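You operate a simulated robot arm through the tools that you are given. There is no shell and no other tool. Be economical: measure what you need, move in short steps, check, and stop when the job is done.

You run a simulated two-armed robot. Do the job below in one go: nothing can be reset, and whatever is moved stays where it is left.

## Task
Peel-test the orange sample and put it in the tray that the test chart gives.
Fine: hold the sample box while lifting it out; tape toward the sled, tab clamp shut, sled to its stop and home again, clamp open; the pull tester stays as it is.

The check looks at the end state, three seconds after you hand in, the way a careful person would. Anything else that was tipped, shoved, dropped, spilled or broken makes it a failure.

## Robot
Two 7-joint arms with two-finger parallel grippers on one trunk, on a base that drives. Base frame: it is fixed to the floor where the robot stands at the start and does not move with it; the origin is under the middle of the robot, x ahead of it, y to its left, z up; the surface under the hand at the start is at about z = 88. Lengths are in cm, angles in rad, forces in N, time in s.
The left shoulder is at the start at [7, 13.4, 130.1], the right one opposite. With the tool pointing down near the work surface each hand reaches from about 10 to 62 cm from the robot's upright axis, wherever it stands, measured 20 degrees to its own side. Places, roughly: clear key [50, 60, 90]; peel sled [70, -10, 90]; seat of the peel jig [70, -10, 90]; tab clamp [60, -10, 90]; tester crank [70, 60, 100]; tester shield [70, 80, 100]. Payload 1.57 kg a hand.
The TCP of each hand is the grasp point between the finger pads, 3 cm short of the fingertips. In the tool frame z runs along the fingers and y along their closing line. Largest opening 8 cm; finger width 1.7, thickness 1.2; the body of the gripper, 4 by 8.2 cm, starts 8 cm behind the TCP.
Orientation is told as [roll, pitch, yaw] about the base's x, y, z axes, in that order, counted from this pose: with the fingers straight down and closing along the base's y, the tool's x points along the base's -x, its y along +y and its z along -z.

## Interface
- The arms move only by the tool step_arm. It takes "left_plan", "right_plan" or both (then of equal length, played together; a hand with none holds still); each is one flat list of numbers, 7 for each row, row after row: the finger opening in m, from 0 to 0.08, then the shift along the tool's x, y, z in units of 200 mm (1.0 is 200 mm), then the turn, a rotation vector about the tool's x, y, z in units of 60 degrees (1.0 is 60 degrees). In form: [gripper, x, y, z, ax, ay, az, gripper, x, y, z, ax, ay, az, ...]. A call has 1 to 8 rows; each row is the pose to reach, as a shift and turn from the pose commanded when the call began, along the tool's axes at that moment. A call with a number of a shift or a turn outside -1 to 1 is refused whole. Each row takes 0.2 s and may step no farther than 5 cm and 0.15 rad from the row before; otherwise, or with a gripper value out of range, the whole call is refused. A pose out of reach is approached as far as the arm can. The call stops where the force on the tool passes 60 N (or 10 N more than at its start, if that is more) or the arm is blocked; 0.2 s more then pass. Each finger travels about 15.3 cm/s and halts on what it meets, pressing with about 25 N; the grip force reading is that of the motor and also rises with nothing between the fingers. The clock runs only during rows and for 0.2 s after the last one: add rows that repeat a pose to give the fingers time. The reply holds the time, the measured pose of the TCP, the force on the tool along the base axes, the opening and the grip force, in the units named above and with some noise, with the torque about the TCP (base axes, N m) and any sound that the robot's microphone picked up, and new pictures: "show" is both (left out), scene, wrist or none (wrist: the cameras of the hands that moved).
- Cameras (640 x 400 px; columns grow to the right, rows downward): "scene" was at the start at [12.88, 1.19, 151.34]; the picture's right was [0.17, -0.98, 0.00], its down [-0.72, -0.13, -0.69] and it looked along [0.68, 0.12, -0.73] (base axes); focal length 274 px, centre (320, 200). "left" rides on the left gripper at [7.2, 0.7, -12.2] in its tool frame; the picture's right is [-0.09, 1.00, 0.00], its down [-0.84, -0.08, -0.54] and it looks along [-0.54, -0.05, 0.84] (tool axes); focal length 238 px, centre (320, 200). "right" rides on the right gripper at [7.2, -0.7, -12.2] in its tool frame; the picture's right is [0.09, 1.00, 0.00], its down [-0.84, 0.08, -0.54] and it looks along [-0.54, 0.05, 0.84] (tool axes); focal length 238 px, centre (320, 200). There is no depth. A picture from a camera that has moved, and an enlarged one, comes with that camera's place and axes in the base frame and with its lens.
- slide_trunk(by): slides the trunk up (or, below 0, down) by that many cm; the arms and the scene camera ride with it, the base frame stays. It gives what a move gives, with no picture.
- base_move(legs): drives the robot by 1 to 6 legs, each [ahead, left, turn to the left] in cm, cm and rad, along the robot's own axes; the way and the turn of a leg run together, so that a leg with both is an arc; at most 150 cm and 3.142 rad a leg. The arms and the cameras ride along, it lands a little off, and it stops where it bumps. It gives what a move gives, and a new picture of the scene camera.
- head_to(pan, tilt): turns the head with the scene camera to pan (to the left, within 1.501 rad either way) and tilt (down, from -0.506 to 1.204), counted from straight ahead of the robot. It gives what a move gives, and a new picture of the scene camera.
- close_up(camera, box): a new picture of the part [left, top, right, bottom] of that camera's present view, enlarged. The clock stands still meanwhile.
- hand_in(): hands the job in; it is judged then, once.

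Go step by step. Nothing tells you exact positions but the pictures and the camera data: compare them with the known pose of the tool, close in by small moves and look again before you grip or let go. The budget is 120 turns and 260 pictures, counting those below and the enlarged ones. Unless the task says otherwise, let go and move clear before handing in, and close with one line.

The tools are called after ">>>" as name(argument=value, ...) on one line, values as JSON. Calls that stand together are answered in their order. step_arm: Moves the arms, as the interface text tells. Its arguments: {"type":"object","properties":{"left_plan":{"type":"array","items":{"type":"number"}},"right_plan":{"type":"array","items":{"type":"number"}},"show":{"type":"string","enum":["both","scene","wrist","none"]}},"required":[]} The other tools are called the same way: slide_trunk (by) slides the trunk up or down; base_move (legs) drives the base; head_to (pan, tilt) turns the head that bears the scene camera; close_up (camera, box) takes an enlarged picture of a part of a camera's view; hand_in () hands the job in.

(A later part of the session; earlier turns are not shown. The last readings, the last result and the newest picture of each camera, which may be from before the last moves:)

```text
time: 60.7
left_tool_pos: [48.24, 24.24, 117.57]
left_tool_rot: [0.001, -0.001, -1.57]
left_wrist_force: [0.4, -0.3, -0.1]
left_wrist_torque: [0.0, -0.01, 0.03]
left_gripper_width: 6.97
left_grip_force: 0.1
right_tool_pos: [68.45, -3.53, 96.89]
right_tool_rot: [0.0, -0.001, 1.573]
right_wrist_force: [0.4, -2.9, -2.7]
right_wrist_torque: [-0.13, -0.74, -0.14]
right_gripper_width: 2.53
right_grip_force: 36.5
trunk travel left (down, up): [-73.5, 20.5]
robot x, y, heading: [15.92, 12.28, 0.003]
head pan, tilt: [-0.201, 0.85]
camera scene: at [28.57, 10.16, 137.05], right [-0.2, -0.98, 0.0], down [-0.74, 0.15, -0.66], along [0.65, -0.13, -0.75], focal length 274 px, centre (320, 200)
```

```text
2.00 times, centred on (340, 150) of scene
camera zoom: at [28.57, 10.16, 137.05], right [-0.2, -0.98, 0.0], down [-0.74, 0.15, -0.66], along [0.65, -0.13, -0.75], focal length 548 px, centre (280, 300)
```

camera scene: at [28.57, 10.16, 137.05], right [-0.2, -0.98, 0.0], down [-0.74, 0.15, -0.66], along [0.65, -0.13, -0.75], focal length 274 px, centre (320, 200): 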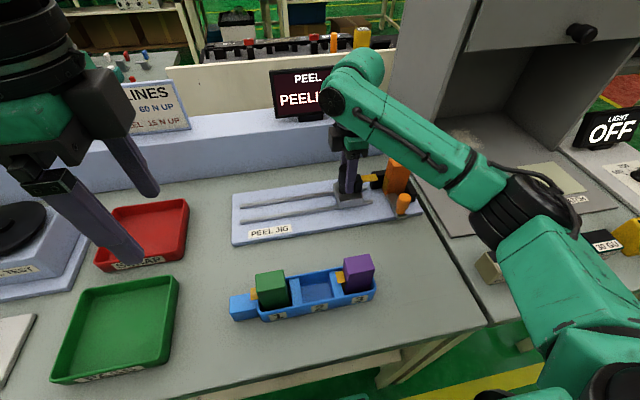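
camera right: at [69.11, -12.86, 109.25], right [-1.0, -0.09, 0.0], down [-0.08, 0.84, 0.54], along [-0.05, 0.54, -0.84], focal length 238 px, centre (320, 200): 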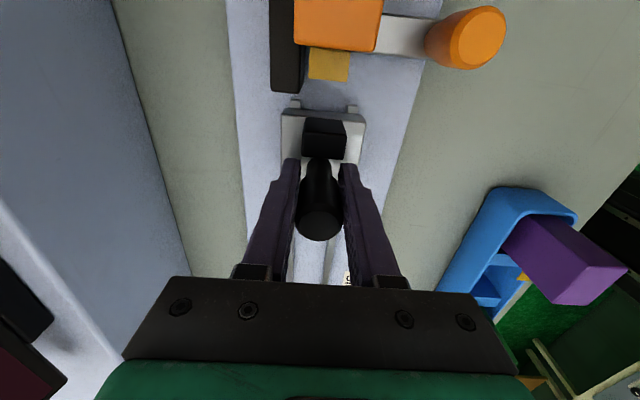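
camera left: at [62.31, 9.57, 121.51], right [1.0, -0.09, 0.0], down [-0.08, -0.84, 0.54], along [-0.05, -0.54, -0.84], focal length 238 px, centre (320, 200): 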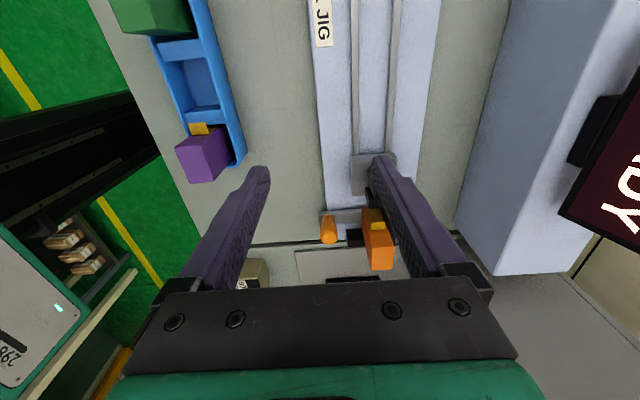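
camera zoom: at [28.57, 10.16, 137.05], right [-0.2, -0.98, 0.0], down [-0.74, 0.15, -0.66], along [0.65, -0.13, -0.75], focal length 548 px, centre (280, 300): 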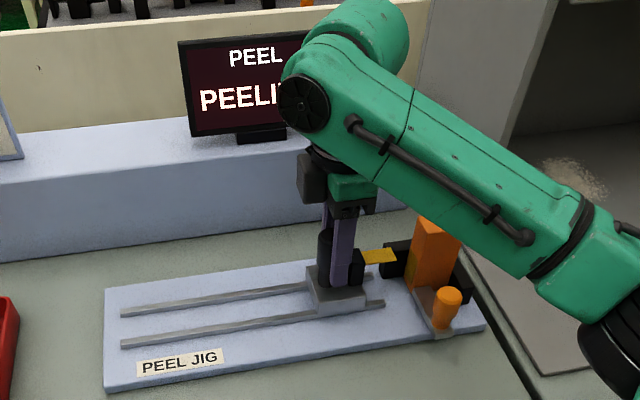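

The display shows PEELING. I keep pulling steadily.

>>> step_arm(right_plan=[0.01, -0.05, 0, 0, 0, 0, 0, 0.01, -0.12, 0, 0, 0, 0, 0, 0.01, -0.19, 0, 0, 0, 0, 0, 0.01, -0.26, 0, 0, 0, 0, 0, 0.01, -0.33, 0, 0, 0, 0, 0, 0.01, -0.4, 0, 0, 0, 0, 0, 0.01, -0.47, 0, 0, 0, 0, 0, 0.01, -0.52, 0, 0, 0, 0, 0], show="scene")

>>> close_up(camera="scene", box=[220, 50, 430, 260])

```text
time: 62.5
left_tool_pos: [48.17, 23.84, 117.58]
left_tool_rot: [0.0, 0.002, -1.57]
left_wrist_force: [-0.8, -0.6, -0.3]
left_wrist_torque: [0.01, 0.02, -0.03]
left_gripper_width: 7.03
left_grip_force: 0.0
right_tool_pos: [68.4, 6.23, 96.89]
right_tool_rot: [-0.002, -0.002, 1.569]
right_wrist_force: [10.0, -14.2, 14.3]
right_wrist_torque: [-0.11, 0.86, -0.02]
right_gripper_width: 2.58
right_grip_force: 36.5
trunk travel left (down, up): [-73.5, 20.5]
robot x, y, heading: [15.83, 11.68, -0.004]
head pan, tilt: [-0.201, 0.85]
camera scene: at [28.57, 9.67, 137.06], right [-0.2, -0.98, 0.0], down [-0.74, 0.15, -0.66], along [0.65, -0.13, -0.75], focal length 274 px, centre (320, 200)
```

scene: 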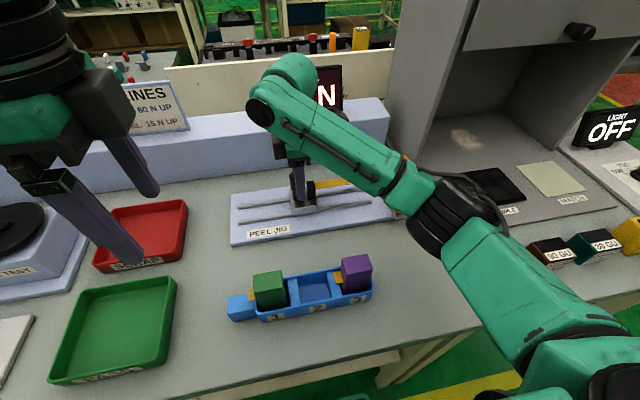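

```text
1.90 times, centred on (325, 155) of scene
camera zoom: at [28.57, 9.67, 137.06], right [-0.2, -0.98, 0.0], down [-0.74, 0.15, -0.66], along [0.65, -0.13, -0.75], focal length 522 px, centre (310, 286)
```

zoom: 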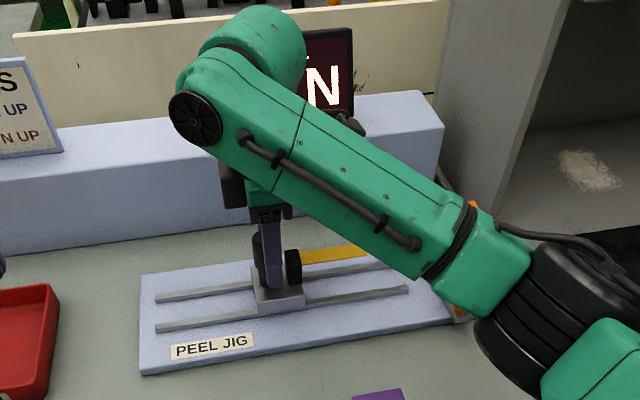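

The display now ends with "N", likely the result. I pull a little more to confirm the stop.

>>> step_arm(right_plan=[0.01, -0.02, 0, 0, 0, 0, 0, 0.01, -0.04, 0, 0, 0, 0, 0], show="wrist")

>>> close_up(camera="left", box=[440, 150, 640, 350])

>>> close_up(camera="right", box=[0, 180, 240, 400])

```text
time: 63.1
left_tool_pos: [48.25, 23.73, 117.6]
left_tool_rot: [-0.003, 0.005, -1.568]
left_wrist_force: [1.0, 0.2, 0.1]
left_wrist_torque: [0.0, -0.02, -0.02]
left_gripper_width: 6.99
left_grip_force: 0.1
right_tool_pos: [68.47, 7.01, 96.71]
right_tool_rot: [0.0, -0.004, 1.569]
right_wrist_force: [6.4, -23.4, 0.3]
right_wrist_torque: [-0.02, -0.98, 0.01]
right_gripper_width: 2.6
right_grip_force: 37.2
trunk travel left (down, up): [-73.5, 20.5]
robot x, y, heading: [15.37, 12.06, 0.003]
head pan, tilt: [-0.201, 0.85]
camera right: at [69.1, -0.15, 109.03], right [-1.0, -0.09, 0.0], down [-0.08, 0.84, 0.54], along [-0.05, 0.54, -0.84], focal length 238 px, centre (320, 200)
```

right: 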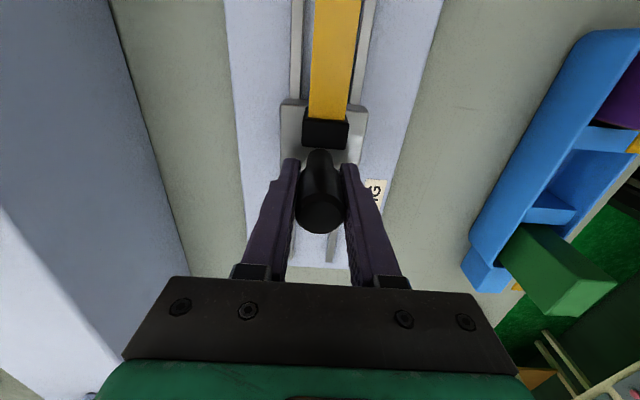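

```text
2.00 times, centred on (540, 250) of left
camera zoom: at [48.87, 30.75, 129.76], right [1.0, -0.09, 0.0], down [-0.08, -0.84, 0.54], along [-0.05, -0.54, -0.84], focal length 477 px, centre (-120, 100)
```

zoom: 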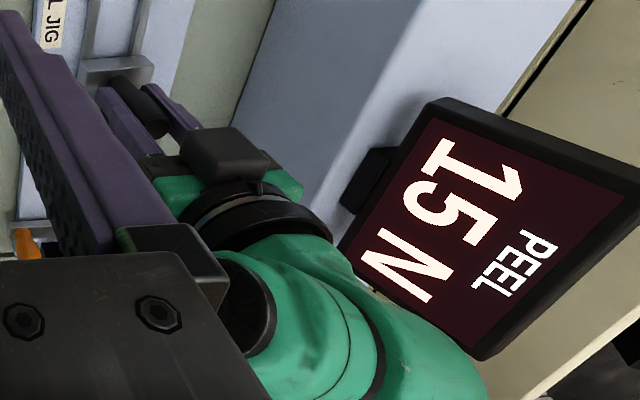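

```text
1.82 times, centred on (120, 290) of right
camera zoom: at [69.1, -0.15, 109.03], right [-1.0, -0.09, 0.0], down [-0.08, 0.84, 0.54], along [-0.05, 0.54, -0.84], focal length 433 px, centre (684, 36)
```

zoom: 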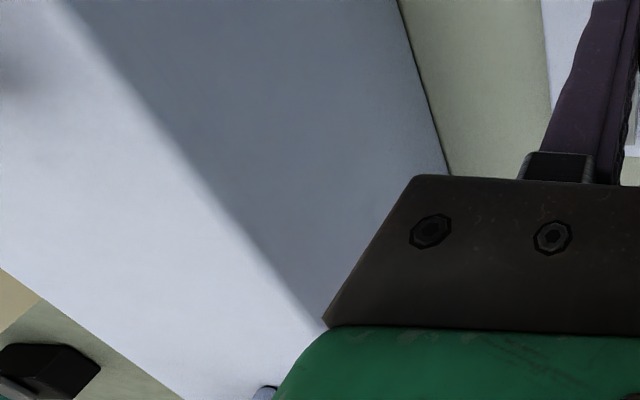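

It reads 15 N and may still be running; I pull on to find the true stop.

>>> step_arm(right_plan=[0.01, -0.03, 0, 0, 0, 0, 0, 0.01, -0.06, 0, 0, 0, 0, 0, 0.01, -0.09, 0, 0, 0, 0, 0, 0.01, -0.09, 0, 0, 0, 0, 0], show="wrist")

>>> close_up(camera="left", box=[440, 150, 640, 350])

```text
time: 64.1
left_tool_pos: [48.15, 24.19, 117.49]
left_tool_rot: [0.0, 0.003, -1.57]
left_wrist_force: [-0.1, -0.2, 0.1]
left_wrist_torque: [0.01, 0.04, 0.0]
left_gripper_width: 6.99
left_grip_force: 0.1
right_tool_pos: [68.36, 9.33, 96.86]
right_tool_rot: [-0.001, -0.004, 1.575]
right_wrist_force: [0.0, 0.2, 0.2]
right_wrist_torque: [0.01, -0.01, 0.01]
right_gripper_width: 0.98
right_grip_force: 0.1
trunk travel left (down, up): [-73.5, 20.5]
robot x, y, heading: [15.79, 12.02, 0.004]
head pan, tilt: [-0.201, 0.85]
camera right: at [69.09, 2.24, 109.18], right [-1.0, -0.1, 0.0], down [-0.08, 0.83, 0.54], along [-0.05, 0.54, -0.84], focal length 238 px, centre (320, 200)
```

right: 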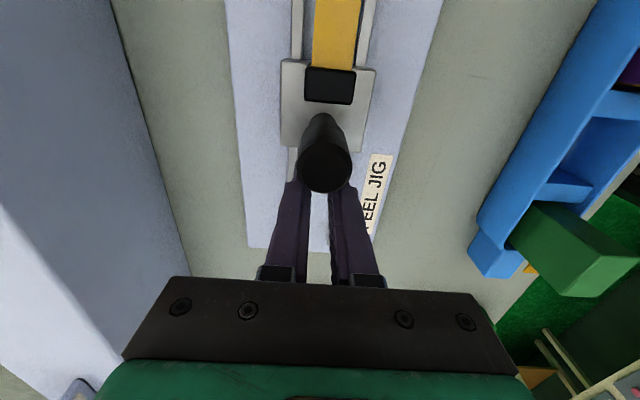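

```text
2.00 times, centred on (540, 250) of left
camera zoom: at [48.81, 31.29, 129.71], right [1.0, -0.09, 0.0], down [-0.08, -0.84, 0.54], along [-0.05, -0.54, -0.84], focal length 477 px, centre (-120, 100)
```

zoom: 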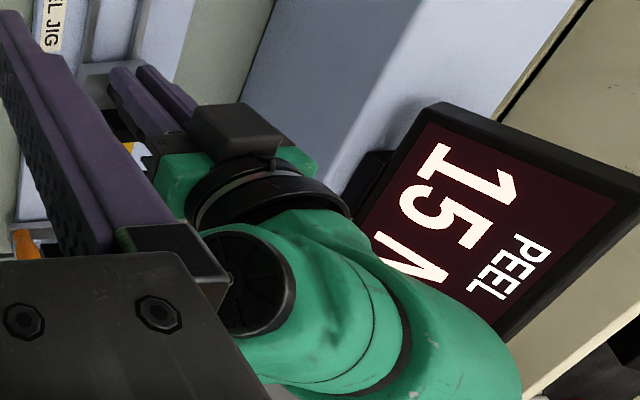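

The hand slipped off the handle because the sled is at its stop, and the result reads 15 N. Now I push the sled home with the fingers behind the handle.

>>> step_arm(right_plan=[0.01, 0.05, -0.005, 0, 0, 0, 0, 0.01, 0.12, -0.005, 0, 0, 0, 0, 0.01, 0.19, -0.005, 0, 0, 0, 0, 0.01, 0.26, -0.005, 0, 0, 0, 0, 0.01, 0.33, -0.005, 0, 0, 0, 0, 0.01, 0.4, -0.005, 0, 0, 0, 0, 0.01, 0.47, -0.005, 0, 0, 0, 0, 0.01, 0.52, -0.005, 0, 0, 0, 0])

>>> close_up(camera="right", box=[220, 0, 420, 260])

```text
time: 65.9
left_tool_pos: [48.02, 24.46, 117.52]
left_tool_rot: [0.002, 0.0, -1.568]
left_wrist_force: [-0.4, 0.1, -0.4]
left_wrist_torque: [0.02, -0.01, 0.0]
left_gripper_width: 6.98
left_grip_force: 0.0
right_tool_pos: [68.55, -0.97, 97.08]
right_tool_rot: [-0.001, 0.0, 1.572]
right_wrist_force: [-0.4, 1.6, 0.8]
right_wrist_torque: [0.02, -0.01, -0.04]
right_gripper_width: 1.03
right_grip_force: 0.5
trunk travel left (down, up): [-73.5, 20.5]
robot x, y, heading: [16.09, 11.99, 0.004]
head pan, tilt: [-0.201, 0.85]
camera scene: at [28.45, 10.23, 137.06], right [-0.2, -0.98, 0.0], down [-0.74, 0.15, -0.66], along [0.65, -0.13, -0.75], focal length 274 px, centre (320, 200)
camera right: at [69.16, -8.2, 109.34], right [-1.0, -0.09, 0.0], down [-0.08, 0.84, 0.54], along [-0.05, 0.54, -0.84], focal length 238 px, centre (320, 200)
```

scene: 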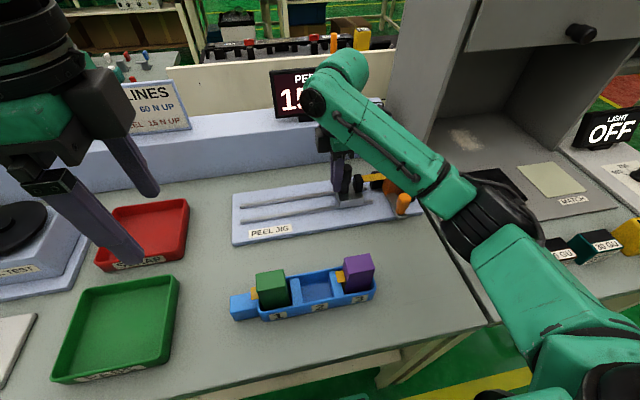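
right: 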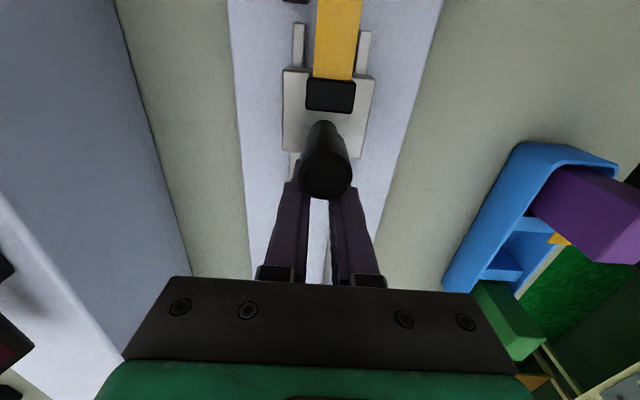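

```text
1.54 times, centred on (320, 130) of right
camera zoom: at [69.16, -8.2, 109.34], right [-1.0, -0.09, 0.0], down [-0.08, 0.84, 0.54], along [-0.05, 0.54, -0.84], focal length 367 px, centre (320, 308)
```

zoom: 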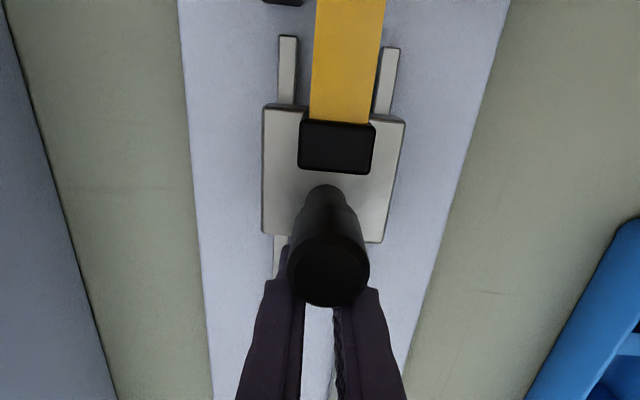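

The sled follows smoothly; I push the remaining ~2.5 cm to home, slowly.

>>> step_arm(right_plan=[0.01, 0.03, 0, 0, 0, 0, 0, 0.01, 0.06, 0, 0, 0, 0, 0, 0.01, 0.09, 0, 0, 0, 0, 0, 0.01, 0.11, 0, 0, 0, 0, 0, 0.01, 0.125, 0, 0, 0, 0, 0], show="wrist")

>>> close_up(camera="scene", box=[250, 50, 430, 250])

```text
time: 67.1
left_tool_pos: [48.12, 24.6, 117.5]
left_tool_rot: [0.0, -0.003, -1.569]
left_wrist_force: [0.0, 0.2, -0.3]
left_wrist_torque: [0.01, 0.0, 0.0]
left_gripper_width: 7.01
left_grip_force: 0.0
right_tool_pos: [68.44, -3.08, 97.07]
right_tool_rot: [0.0, 0.001, 1.574]
right_wrist_force: [-0.3, 8.2, -0.1]
right_wrist_torque: [-0.08, 0.01, -0.07]
right_gripper_width: 1.06
right_grip_force: 0.6
trunk travel left (down, up): [-73.5, 20.5]
robot x, y, heading: [15.71, 11.91, -0.004]
head pan, tilt: [-0.201, 0.85]
camera right: at [69.14, -10.22, 109.32], right [-1.0, -0.1, 0.0], down [-0.08, 0.84, 0.54], along [-0.05, 0.54, -0.84], focal length 238 px, centre (320, 200)
```

right: 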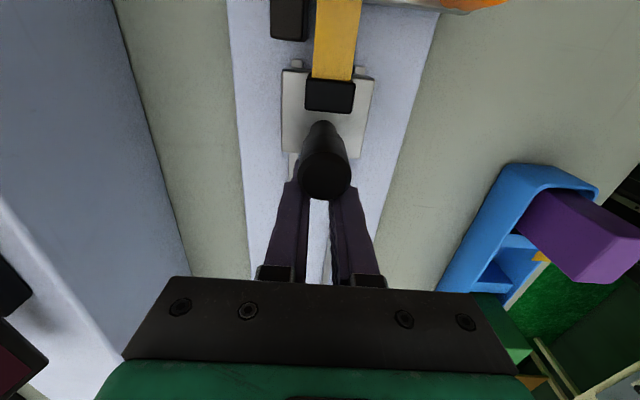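

```text
2.00 times, centred on (340, 150) of scene
camera zoom: at [28.48, 10.51, 137.06], right [-0.2, -0.98, 0.0], down [-0.74, 0.15, -0.66], along [0.65, -0.13, -0.75], focal length 548 px, centre (280, 300)
```

zoom: 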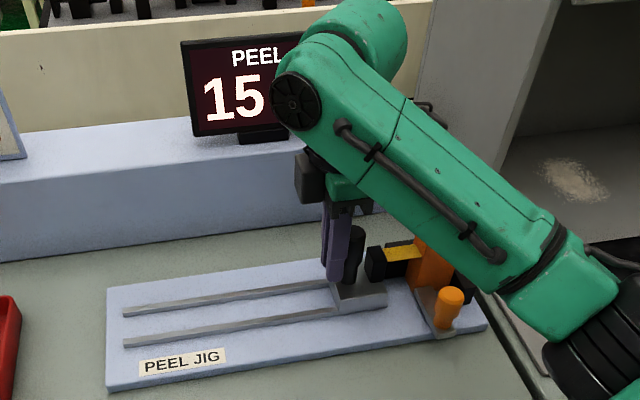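

>>> step_arm(right_plan=[0.01, 0.02, 0, 0, 0, 0, 0, 0.01, 0.03, 0, 0, 0, 0, 0], show="none")

```text
time: 67.7
left_tool_pos: [48.16, 25.05, 117.49]
left_tool_rot: [0.001, -0.007, -1.569]
left_wrist_force: [0.8, 0.2, -0.4]
left_wrist_torque: [-0.01, 0.03, 0.01]
left_gripper_width: 7.03
left_grip_force: 0.0
right_tool_pos: [68.51, -3.15, 97.02]
right_tool_rot: [0.0, 0.001, 1.578]
right_wrist_force: [-1.8, 27.1, -6.8]
right_wrist_torque: [0.18, -0.09, -0.17]
right_gripper_width: 1.13
right_grip_force: 1.2
trunk travel left (down, up): [-73.5, 20.5]
robot x, y, heading: [15.95, 11.88, 0.002]
head pan, tilt: [-0.201, 0.85]
```

The sled is at its home stop (27 N, no further motion). I back off, rise, and look at display and sled.

>>> step_arm(right_plan=[0.01, -0.05, 0, 0, 0, 0, 0, 0.01, -0.1, 0, 0, 0, 0, 0, 0.01, -0.1, 0, -0.2, 0, 0, 0, 0.01, -0.1, 0, -0.4, 0, 0, 0, 0.02, -0.1, 0.15, -0.55, 0, 0, 0, 0.04, -0.1, 0.3, -0.7, 0, 0, 0, 0.06, -0.05, 0.45, -0.75, 0, 0, 0, 0.06, 0.05, 0.55, -0.75, 0, 0, 0])

>>> close_up(camera="scene", box=[250, 50, 440, 250])

>>> close_up(camera="right", box=[180, 0, 400, 230])

```text
time: 69.5
left_tool_pos: [48.1, 24.27, 117.69]
left_tool_rot: [0.002, 0.002, -1.569]
left_wrist_force: [0.0, -0.5, -0.6]
left_wrist_torque: [-0.01, -0.02, 0.0]
left_gripper_width: 6.98
left_grip_force: 0.0
right_tool_pos: [57.31, -5.28, 111.83]
right_tool_rot: [0.0, -0.002, 1.572]
right_wrist_force: [0.1, 0.6, 0.6]
right_wrist_torque: [0.0, 0.0, -0.01]
right_gripper_width: 6.0
right_grip_force: 0.1
trunk travel left (down, up): [-73.5, 20.5]
robot x, y, heading: [15.81, 12.08, 0.001]
head pan, tilt: [-0.201, 0.85]
camera scene: at [28.36, 10.03, 137.07], right [-0.2, -0.98, 0.0], down [-0.74, 0.15, -0.66], along [0.65, -0.13, -0.75], focal length 274 px, centre (320, 200)
camera right: at [58.06, -12.41, 124.21], right [-1.0, -0.09, 0.0], down [-0.08, 0.84, 0.54], along [-0.05, 0.54, -0.84], focal length 238 px, centre (320, 200)
```

scene: 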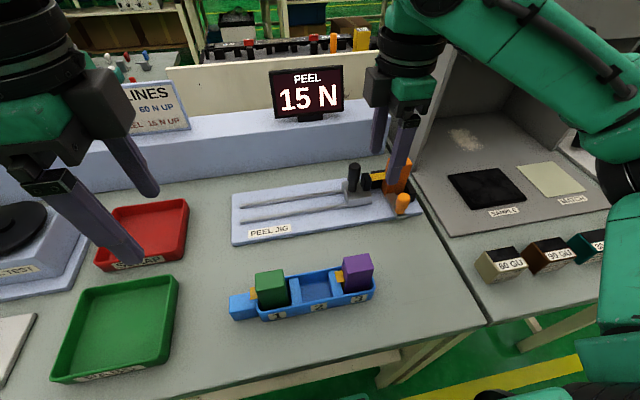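
right: 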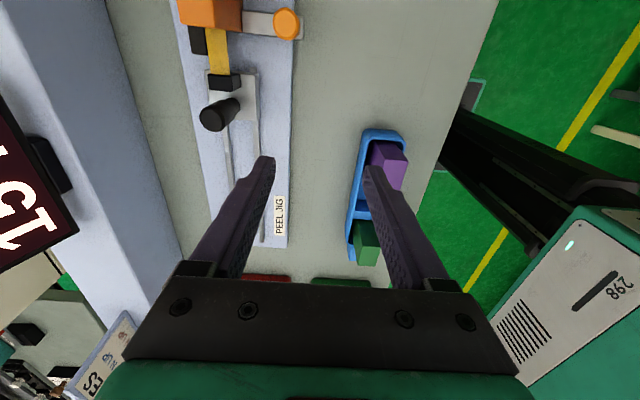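

```text
2.00 times, centred on (345, 150) of scene
camera zoom: at [28.36, 10.03, 137.07], right [-0.2, -0.98, 0.0], down [-0.74, 0.15, -0.66], along [0.65, -0.13, -0.75], focal length 548 px, centre (270, 300)
```

zoom: 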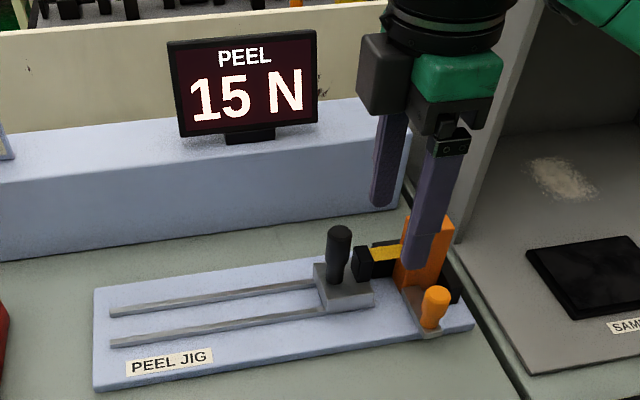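

```text
1.74 times, centred on (290, 115) of right
camera zoom: at [58.06, -12.41, 124.21], right [-1.0, -0.09, 0.0], down [-0.08, 0.84, 0.54], along [-0.05, 0.54, -0.84], focal length 414 px, centre (372, 348)
```

zoom: 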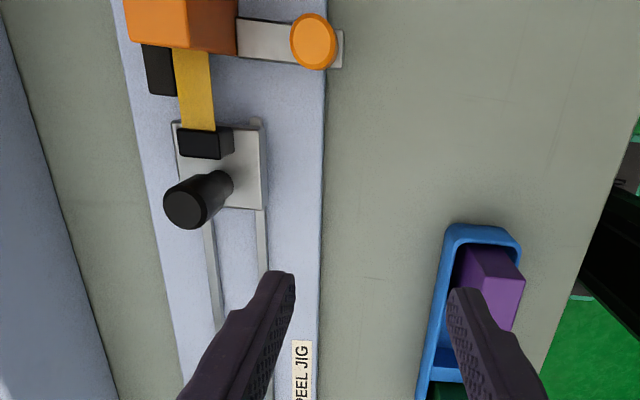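

The display holds 15 N. I check the chart limit closely before deciding on the tray.

>>> close_up(camera="scene", box=[120, 76, 195, 136])

>>> step_arm(right_plan=[0.06, 0.1, -0.05, 0, 0, 0, 0, 0.06, 0.2, -0.1, 0, 0, 0, 0, 0.06, 0.3, -0.15, 0, 0, 0, 0, 0.06, 0.4, -0.2, 0, 0, 0, 0, 0.06, 0.435, -0.21, 0, 0, 0, 0, 0.06, 0.435, -0.21, 0, 0, 0, 0], show="wrist")

>>> close_up(camera="right", box=[200, 50, 400, 210])

```text
6.67 times, centred on (158, 106) of scene
camera zoom: at [28.36, 10.03, 137.07], right [-0.2, -0.98, 0.0], down [-0.74, 0.15, -0.66], along [0.65, -0.13, -0.75], focal length 1828 px, centre (1403, 827)
```

zoom: 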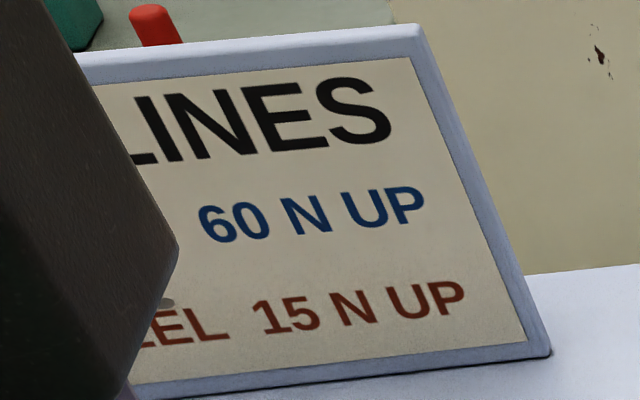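

```text
time: 70.9
left_tool_pos: [48.27, 24.44, 117.45]
left_tool_rot: [0.0, -0.001, -1.569]
left_wrist_force: [0.2, 0.5, -0.3]
left_wrist_torque: [-0.01, -0.02, 0.02]
left_gripper_width: 6.98
left_grip_force: 0.1
right_tool_pos: [61.67, -13.7, 112.0]
right_tool_rot: [0.001, -0.001, 1.572]
right_wrist_force: [-0.3, -1.3, -0.5]
right_wrist_torque: [-0.02, 0.01, -0.02]
right_gripper_width: 5.99
right_grip_force: 0.1
trunk travel left (down, up): [-73.5, 20.5]
robot x, y, heading: [15.84, 11.83, 0.002]
head pan, tilt: [-0.201, 0.85]
camera right: at [62.37, -20.85, 124.33], right [-1.0, -0.09, 0.0], down [-0.08, 0.84, 0.54], along [-0.05, 0.54, -0.84], focal length 238 px, centre (320, 200)
```

right: 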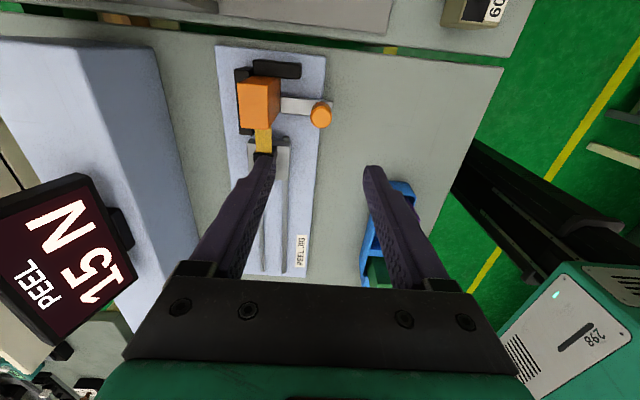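

```text
2.50 times, centred on (300, 130) of right
camera zoom: at [62.37, -20.85, 124.33], right [-1.0, -0.09, 0.0], down [-0.08, 0.84, 0.54], along [-0.05, 0.54, -0.84], focal length 596 px, centre (370, 375)
```

zoom: 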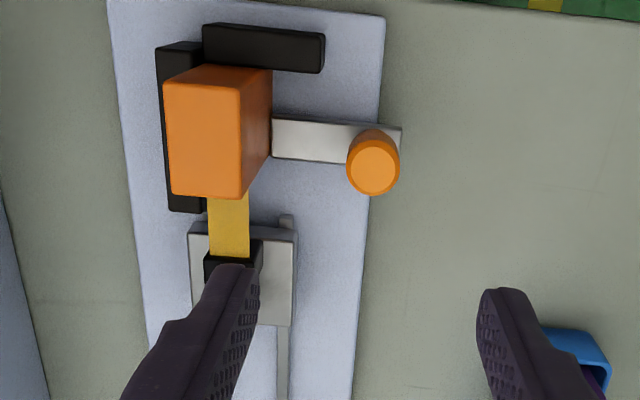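

Limit is 15 N up and the reading is 15 N: PASS (green tray). Now I grip the clamp knob at (61.6, -14.0) to open it.

>>> step_arm(right_plan=[0.06, 0.015, 0, 0.2, 0, 0, 0, 0.06, 0.015, 0, 0.42, 0, 0, 0, 0.06, 0.015, 0, 0.64, 0, 0, 0, 0.06, 0.015, 0, 0.838, 0, 0, 0, 0.04, 0.015, 0, 0.838, 0, 0, 0, 0.02, 0.015, 0, 0.838, 0, 0, 0, 0.01, 0.015, 0, 0.838, 0, 0, 0, 0.01, 0.015, 0, 0.838, 0, 0, 0], show="wrist")

```text
time: 72.7
left_tool_pos: [48.11, 24.32, 117.46]
left_tool_rot: [0.001, 0.0, -1.57]
left_wrist_force: [-0.1, 0.9, -1.2]
left_wrist_torque: [-0.03, 0.01, 0.0]
left_gripper_width: 7.01
left_grip_force: 0.0
right_tool_pos: [61.55, -14.07, 95.54]
right_tool_rot: [0.0, 0.0, 1.573]
right_wrist_force: [-3.0, -1.2, -4.2]
right_wrist_torque: [-0.48, -0.43, -0.02]
right_gripper_width: 2.5
right_grip_force: 36.8
trunk travel left (down, up): [-73.5, 20.5]
robot x, y, heading: [16.15, 11.59, 0.0]
head pan, tilt: [-0.201, 0.85]
camera right: at [62.26, -21.22, 107.83], right [-1.0, -0.09, 0.0], down [-0.08, 0.84, 0.54], along [-0.05, 0.54, -0.84], focal length 238 px, centre (320, 200)
```

right: 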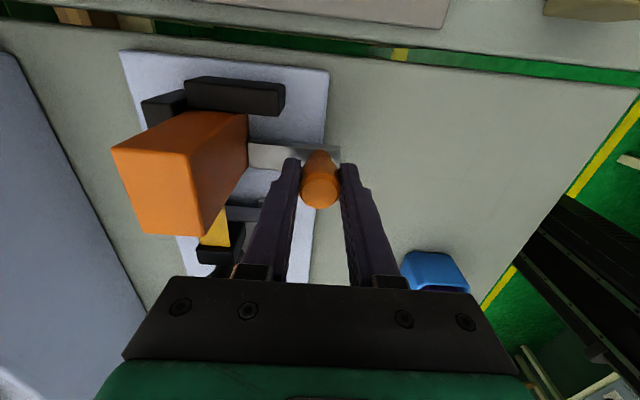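

Gripped. I pull the clamp back (−x) about 3 cm to its open stop.

>>> step_arm(right_plan=[0.01, 0, 0.03, 0, 0, 0, 0, 0.01, 0, 0.06, 0, 0, 0, 0, 0.01, 0, 0.09, 0, 0, 0, 0, 0.01, 0, 0.12, 0, 0, 0, 0, 0.01, 0, 0.15, 0, 0, 0, 0, 0.01, 0, 0.16, 0, 0, 0, 0], show="wrist")

>>> close_up(camera="right", box=[60, 20, 360, 290])

```text
time: 74.1
left_tool_pos: [48.15, 24.38, 117.55]
left_tool_rot: [0.002, 0.0, -1.569]
left_wrist_force: [-0.5, 0.1, -1.0]
left_wrist_torque: [0.01, 0.02, -0.02]
left_gripper_width: 7.0
left_grip_force: 0.0
right_tool_pos: [58.58, -14.08, 95.26]
right_tool_rot: [-0.004, 0.0, 1.574]
right_wrist_force: [9.9, -6.1, 21.8]
right_wrist_torque: [-0.19, 0.49, -0.07]
right_gripper_width: 2.49
right_grip_force: 36.4
trunk travel left (down, up): [-73.5, 20.5]
robot x, y, heading: [15.84, 11.95, -0.0]
head pan, tilt: [-0.201, 0.85]
camera right: at [59.17, -21.15, 107.61], right [-1.0, -0.09, 0.0], down [-0.08, 0.84, 0.54], along [-0.05, 0.54, -0.84], focal length 238 px, centre (320, 200)
```

right: 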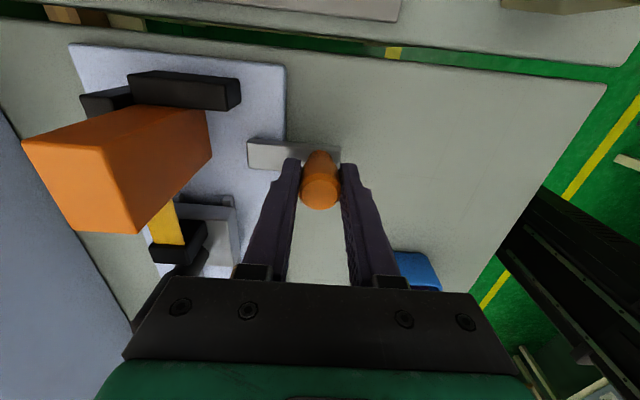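

```text
1.48 times, centred on (210, 155) of right
camera zoom: at [59.17, -21.15, 107.61], right [-1.0, -0.09, 0.0], down [-0.08, 0.84, 0.54], along [-0.05, 0.54, -0.84], focal length 353 px, centre (483, 267)
```

zoom: 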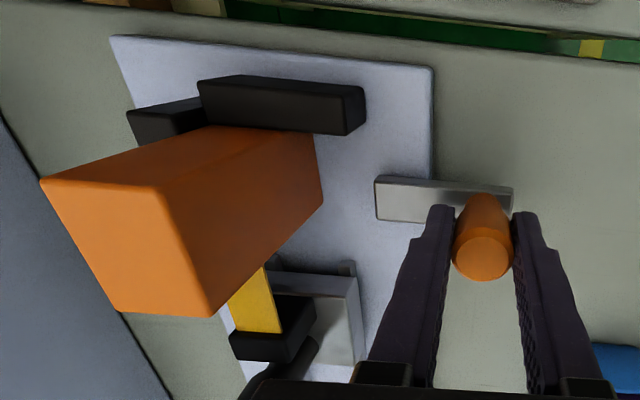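

The clamp is back at its open position (58.6). I release it and rise, then look at the tape before lifting the sample.

>>> step_arm(right_plan=[0.01, 0, -0.008, -0.005, 0, 0, 0, 0.03, 0, -0.008, -0.005, 0, 0, 0, 0.05, 0, -0.008, -0.005, 0, 0, 0, 0.05, 0, -0.008, -0.005, 0, 0, 0, 0.05, 0, -0.008, -0.2, 0, 0, 0, 0.05, 0, -0.008, -0.42, 0, 0, 0, 0.05, 0, -0.008, -0.64, 0, 0, 0, 0.06, 0, -0.008, -0.85, 0, 0, 0], show="none")

>>> step_arm(right_plan=[0.06, 0.02, -0.12, 0, 0, 0, 0, 0.06, 0.04, -0.24, 0, 0, 0, 0, 0.06, 0.06, -0.36, 0, 0, 0, 0, 0.06, 0.06, -0.48, 0, 0, 0, 0, 0.06, 0.06, -0.48, 0, 0, 0, 0])

>>> close_up(camera="right", box=[230, 40, 410, 220])

>>> close_up(camera="scene", box=[330, 140, 430, 240])

```text
time: 75.9
left_tool_pos: [48.07, 24.51, 117.47]
left_tool_rot: [0.002, -0.002, -1.57]
left_wrist_force: [0.0, 0.1, 0.2]
left_wrist_torque: [0.02, -0.02, 0.0]
left_gripper_width: 7.0
left_grip_force: 0.1
right_tool_pos: [58.77, -14.21, 112.18]
right_tool_rot: [0.001, -0.001, 1.574]
right_wrist_force: [-0.3, 0.4, 0.0]
right_wrist_torque: [-0.06, -0.02, -0.01]
right_gripper_width: 5.98
right_grip_force: 0.1
trunk travel left (down, up): [-73.5, 20.5]
robot x, y, heading: [15.59, 12.12, -0.0]
head pan, tilt: [-0.201, 0.85]
```

```text
time: 77.1
left_tool_pos: [48.11, 24.39, 117.61]
left_tool_rot: [0.002, 0.001, -1.568]
left_wrist_force: [0.3, 0.5, 0.1]
left_wrist_torque: [-0.01, 0.01, 0.01]
left_gripper_width: 7.0
left_grip_force: 0.1
right_tool_pos: [68.26, -15.32, 112.33]
right_tool_rot: [0.0, -0.001, 1.574]
right_wrist_force: [0.2, 0.2, -1.1]
right_wrist_torque: [-0.02, 0.0, -0.01]
right_gripper_width: 5.96
right_grip_force: 0.1
trunk travel left (down, up): [-73.5, 20.5]
robot x, y, heading: [16.05, 11.74, -0.002]
head pan, tilt: [-0.201, 0.85]
camera scene: at [28.42, 10.18, 137.07], right [-0.2, -0.98, 0.0], down [-0.74, 0.15, -0.66], along [0.65, -0.13, -0.75], focal length 274 px, centre (320, 200)
camera right: at [68.87, -22.39, 124.64], right [-1.0, -0.09, 0.0], down [-0.08, 0.84, 0.54], along [-0.05, 0.54, -0.84], focal length 238 px, centre (320, 200)
```

scene: 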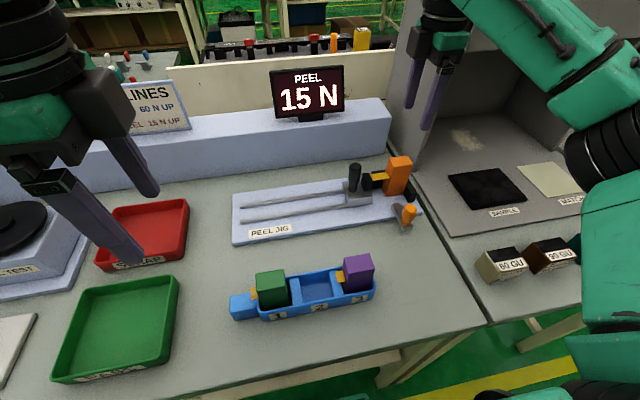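
right: 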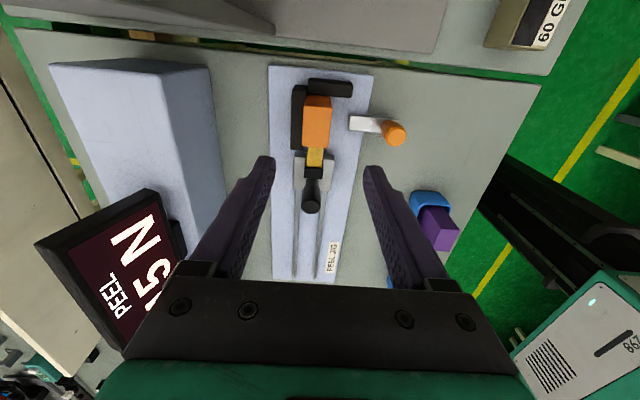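

```text
2.22 times, centred on (320, 130) of right
camera zoom: at [68.87, -22.39, 124.64], right [-1.0, -0.09, 0.0], down [-0.08, 0.84, 0.54], along [-0.05, 0.54, -0.84], focal length 530 px, centre (320, 356)
```

zoom: 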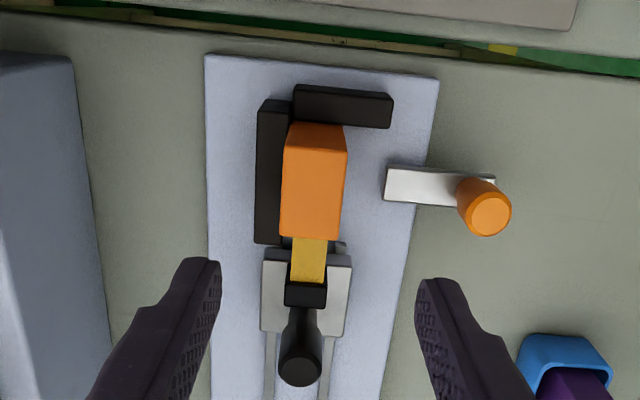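

```text
4.00 times, centred on (380, 190) of scene
camera zoom: at [28.42, 10.18, 137.07], right [-0.2, -0.98, 0.0], down [-0.74, 0.15, -0.66], along [0.65, -0.13, -0.75], focal length 1097 px, centre (80, 240)
```

zoom: 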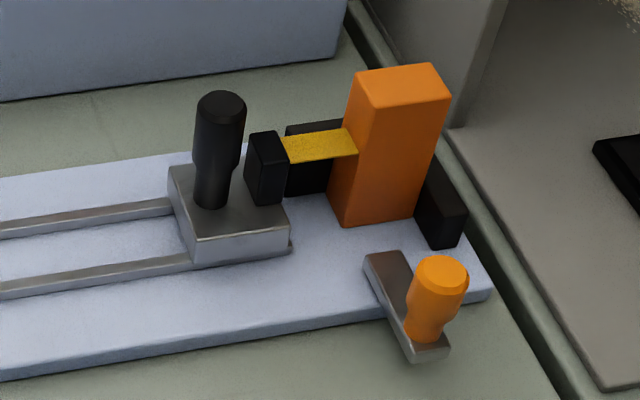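

I lower onto the sample at (68.5, -15.2) and close.

>>> step_arm(right_plan=[0.06, 0, -0.01, 0.2, 0, 0, 0, 0.06, 0, -0.01, 0.4, 0, 0, 0, 0.06, 0, -0.01, 0.55, 0, 0, 0, 0.06, 0, -0.01, 0.66, 0, 0, 0, 0.04, 0, -0.01, 0.66, 0, 0, 0, 0.02, 0, -0.01, 0.66, 0, 0, 0, 0.015, 0, -0.01, 0.66, 0, 0, 0], show="wrist")

>>> step_arm(right_plan=[0.015, 0, 0, -0.02, 0, 0, 0, 0.015, 0, 0, -0.05, 0, 0, 0, 0.015, 0, 0, -0.1, 0, 0, 0], show="none")

>>> close_up(camera="scene", box=[330, 140, 430, 240])

```text
time: 78.7
left_tool_pos: [48.15, 24.39, 117.47]
left_tool_rot: [0.001, 0.0, -1.57]
left_wrist_force: [0.5, 1.2, 0.3]
left_wrist_torque: [-0.01, -0.01, 0.02]
left_gripper_width: 7.01
left_grip_force: 0.1
right_tool_pos: [68.35, -15.33, 99.18]
right_tool_rot: [0.0, 0.001, 1.573]
right_wrist_force: [0.0, 0.3, 0.6]
right_wrist_torque: [0.0, 0.0, -0.01]
right_gripper_width: 2.9
right_grip_force: 25.1
trunk travel left (down, up): [-73.5, 20.5]
robot x, y, heading: [15.51, 11.86, 0.002]
head pan, tilt: [-0.201, 0.85]
camera right: at [69.13, -22.36, 111.47], right [-1.0, -0.09, 0.0], down [-0.08, 0.84, 0.54], along [-0.05, 0.54, -0.84], focal length 238 px, centre (320, 200)
```

right: 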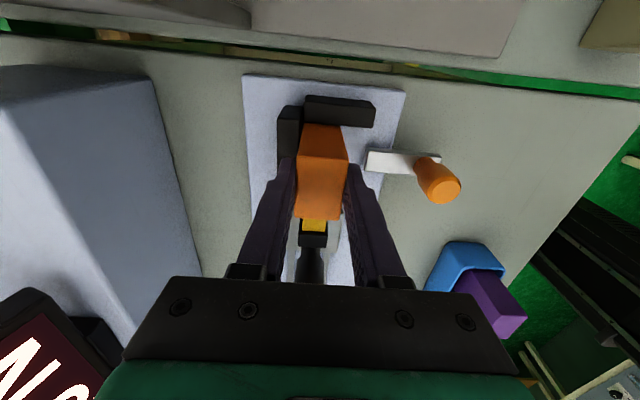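

```text
time: 79.5
left_tool_pos: [48.12, 24.43, 117.57]
left_tool_rot: [0.002, 0.0, -1.568]
left_wrist_force: [0.1, 0.1, -0.5]
left_wrist_torque: [-0.01, 0.01, 0.0]
left_gripper_width: 7.02
left_grip_force: 0.1
right_tool_pos: [68.48, -15.18, 100.95]
right_tool_rot: [0.001, 0.0, 1.573]
right_wrist_force: [-1.0, 0.0, -0.6]
right_wrist_torque: [0.0, 0.01, 0.02]
right_gripper_width: 2.95
right_grip_force: 25.1
trunk travel left (down, up): [-73.5, 20.5]
robot x, y, heading: [15.74, 12.12, -0.002]
head pan, tilt: [-0.201, 0.85]
```

```text
4.00 times, centred on (380, 190) of scene
camera zoom: at [28.47, 10.22, 137.06], right [-0.2, -0.98, 0.0], down [-0.74, 0.15, -0.66], along [0.65, -0.13, -0.75], focal length 1097 px, centre (80, 240)
```

zoom: 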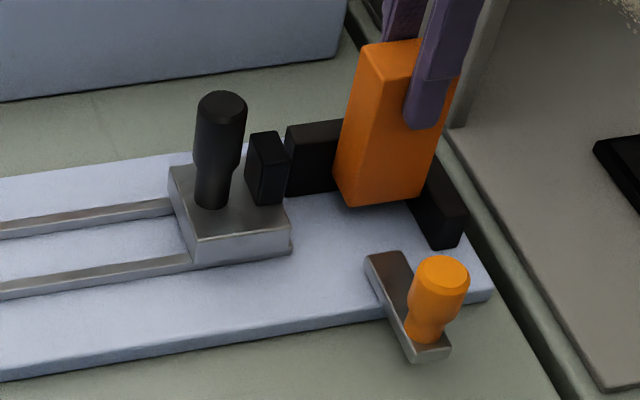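

The tape is gone from the jaw and the sample lifts free. I raise it and carry it away from the jig, then drive left toward the green PASS tray.

>>> step_arm(right_plan=[0.015, 0, 0, -0.2, 0, 0, 0, 0.015, 0, 0, -0.4, 0, 0, 0, 0.015, 0, 0, -0.58, 0, 0, 0, 0.015, -0.15, 0.13, -0.6, 0, 0, 0, 0.015, -0.3, 0.26, -0.6, 0, 0, 0, 0.015, -0.45, 0.39, -0.6, 0, 0, 0, 0.015, -0.6, 0.52, -0.6, 0, 0, 0, 0.015, -0.75, 0.65, -0.6, 0, 0, 0], show="scene")

>>> head_to(pan=0.35, tilt=0.85)

```text
time: 81.3
left_tool_pos: [48.05, 24.48, 117.58]
left_tool_rot: [0.003, -0.001, -1.568]
left_wrist_force: [-0.5, 0.5, 0.0]
left_wrist_torque: [0.02, 0.04, 0.0]
left_gripper_width: 7.0
left_grip_force: 0.1
right_tool_pos: [55.32, -0.08, 113.06]
right_tool_rot: [0.002, -0.001, 1.572]
right_wrist_force: [0.5, 0.4, -0.5]
right_wrist_torque: [-0.04, -0.02, 0.01]
right_gripper_width: 2.9
right_grip_force: 25.1
trunk travel left (down, up): [-73.5, 20.5]
robot x, y, heading: [15.57, 11.98, 0.001]
head pan, tilt: [-0.201, 0.85]
camera scene: at [28.42, 10.34, 137.07], right [-0.2, -0.98, 0.0], down [-0.74, 0.15, -0.66], along [0.65, -0.13, -0.75], focal length 274 px, centre (320, 200)
```

scene: 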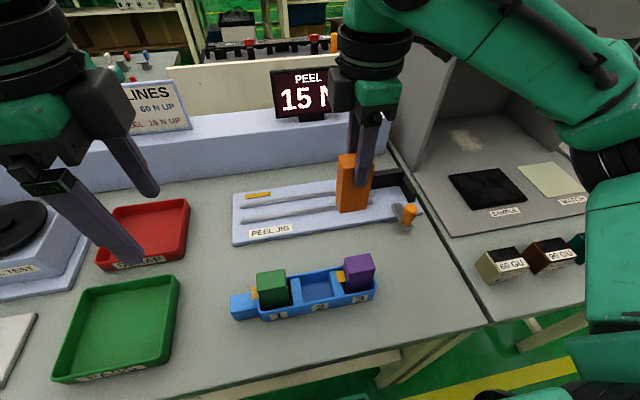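

```text
time: 82.2
left_tool_pos: [48.11, 24.35, 117.62]
left_tool_rot: [0.003, 0.001, -1.571]
left_wrist_force: [0.0, -0.2, -0.7]
left_wrist_torque: [0.0, 0.0, 0.0]
left_gripper_width: 7.01
left_grip_force: 0.0
right_tool_pos: [55.43, -0.28, 113.0]
right_tool_rot: [0.001, -0.003, 1.571]
right_wrist_force: [0.8, 0.8, -0.8]
right_wrist_torque: [0.01, -0.02, -0.02]
right_gripper_width: 2.9
right_grip_force: 24.8
trunk travel left (down, up): [-73.5, 20.5]
robot x, y, heading: [16.23, 12.16, -0.003]
head pan, tilt: [0.351, 0.85]
camera scene: at [28.16, 14.43, 137.06], right [0.34, -0.94, 0.0], down [-0.71, -0.26, -0.66], along [0.62, 0.23, -0.75], focal length 274 px, centre (320, 200)
```

scene: 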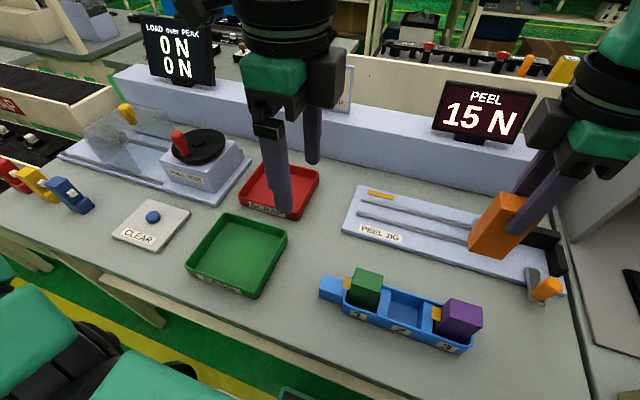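

The sample is clear of the jig; the green PASS tray's centre is about (48.8, 39.5). I drive 24 cm left.

>>> base_move(legs=[[0, 12, 0], [0, 12, 0]])

>>> step_arm(right_plan=[0.015, -0.1, 0.05, 0, 0, 0, 0, 0.015, -0.25, 0.12, 0, 0, 0, 0, 0.015, -0.4, 0.19, 0, 0, 0, 0, 0.015, -0.55, 0.26, 0, 0, 0, 0, 0.015, -0.7, 0.33, 0, 0, 0, 0, 0.015, -0.78, 0.33, 0, 0, 0, 0, 0.015, -0.78, 0.33, 0, 0, 0, 0])

```text
time: 84.3
left_tool_pos: [48.1, 48.23, 117.56]
left_tool_rot: [0.002, -0.001, -1.567]
left_wrist_force: [-0.1, -0.7, -0.3]
left_wrist_torque: [0.0, 0.01, 0.02]
left_gripper_width: 7.03
left_grip_force: 0.0
right_tool_pos: [55.46, 23.62, 113.06]
right_tool_rot: [0.0, -0.002, 1.574]
right_wrist_force: [-0.9, -0.3, -1.0]
right_wrist_torque: [-0.02, 0.01, 0.02]
right_gripper_width: 2.91
right_grip_force: 25.2
trunk travel left (down, up): [-73.5, 20.5]
robot x, y, heading: [16.01, 36.04, 0.003]
head pan, tilt: [0.351, 0.85]
camera scene: at [28.14, 38.29, 137.06], right [0.34, -0.94, 0.0], down [-0.71, -0.26, -0.66], along [0.62, 0.23, -0.75], focal length 274 px, centre (320, 200)
```

scene: 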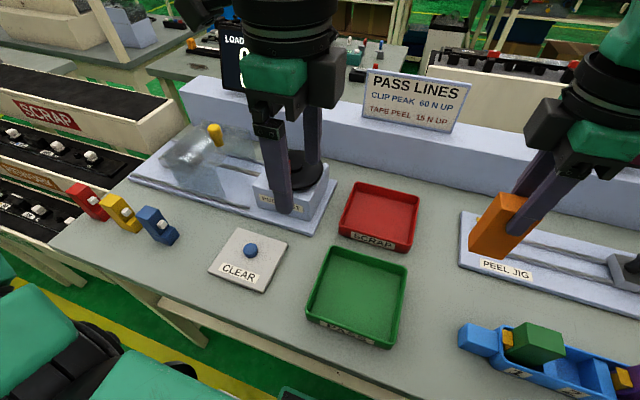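

```text
time: 85.9
left_tool_pos: [48.11, 48.39, 117.6]
left_tool_rot: [0.002, -0.001, -1.57]
left_wrist_force: [0.6, 0.1, -1.0]
left_wrist_torque: [0.0, 0.0, 0.01]
left_gripper_width: 7.0
left_grip_force: 0.0
right_tool_pos: [49.07, 39.47, 113.07]
right_tool_rot: [0.0, -0.003, 1.574]
right_wrist_force: [0.3, 0.1, -0.6]
right_wrist_torque: [0.02, -0.02, 0.01]
right_gripper_width: 2.87
right_grip_force: 24.6
trunk travel left (down, up): [-73.5, 20.5]
robot x, y, heading: [15.79, 35.93, 0.001]
head pan, tilt: [0.351, 0.85]
camera scene: at [28.14, 38.35, 137.06], right [0.34, -0.94, 0.0], down [-0.71, -0.26, -0.66], along [0.62, 0.23, -0.75], focal length 274 px, centre (320, 200)
camera right: at [49.67, 32.32, 125.37], right [-1.0, -0.09, 0.0], down [-0.08, 0.84, 0.54], along [-0.05, 0.54, -0.84], focal length 238 px, centre (320, 200)
```

scene: 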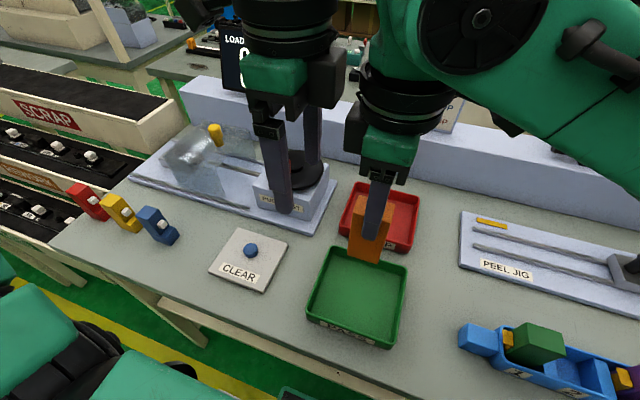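
right: 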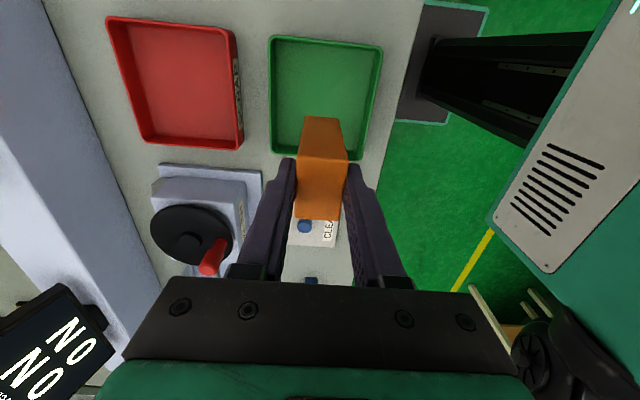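

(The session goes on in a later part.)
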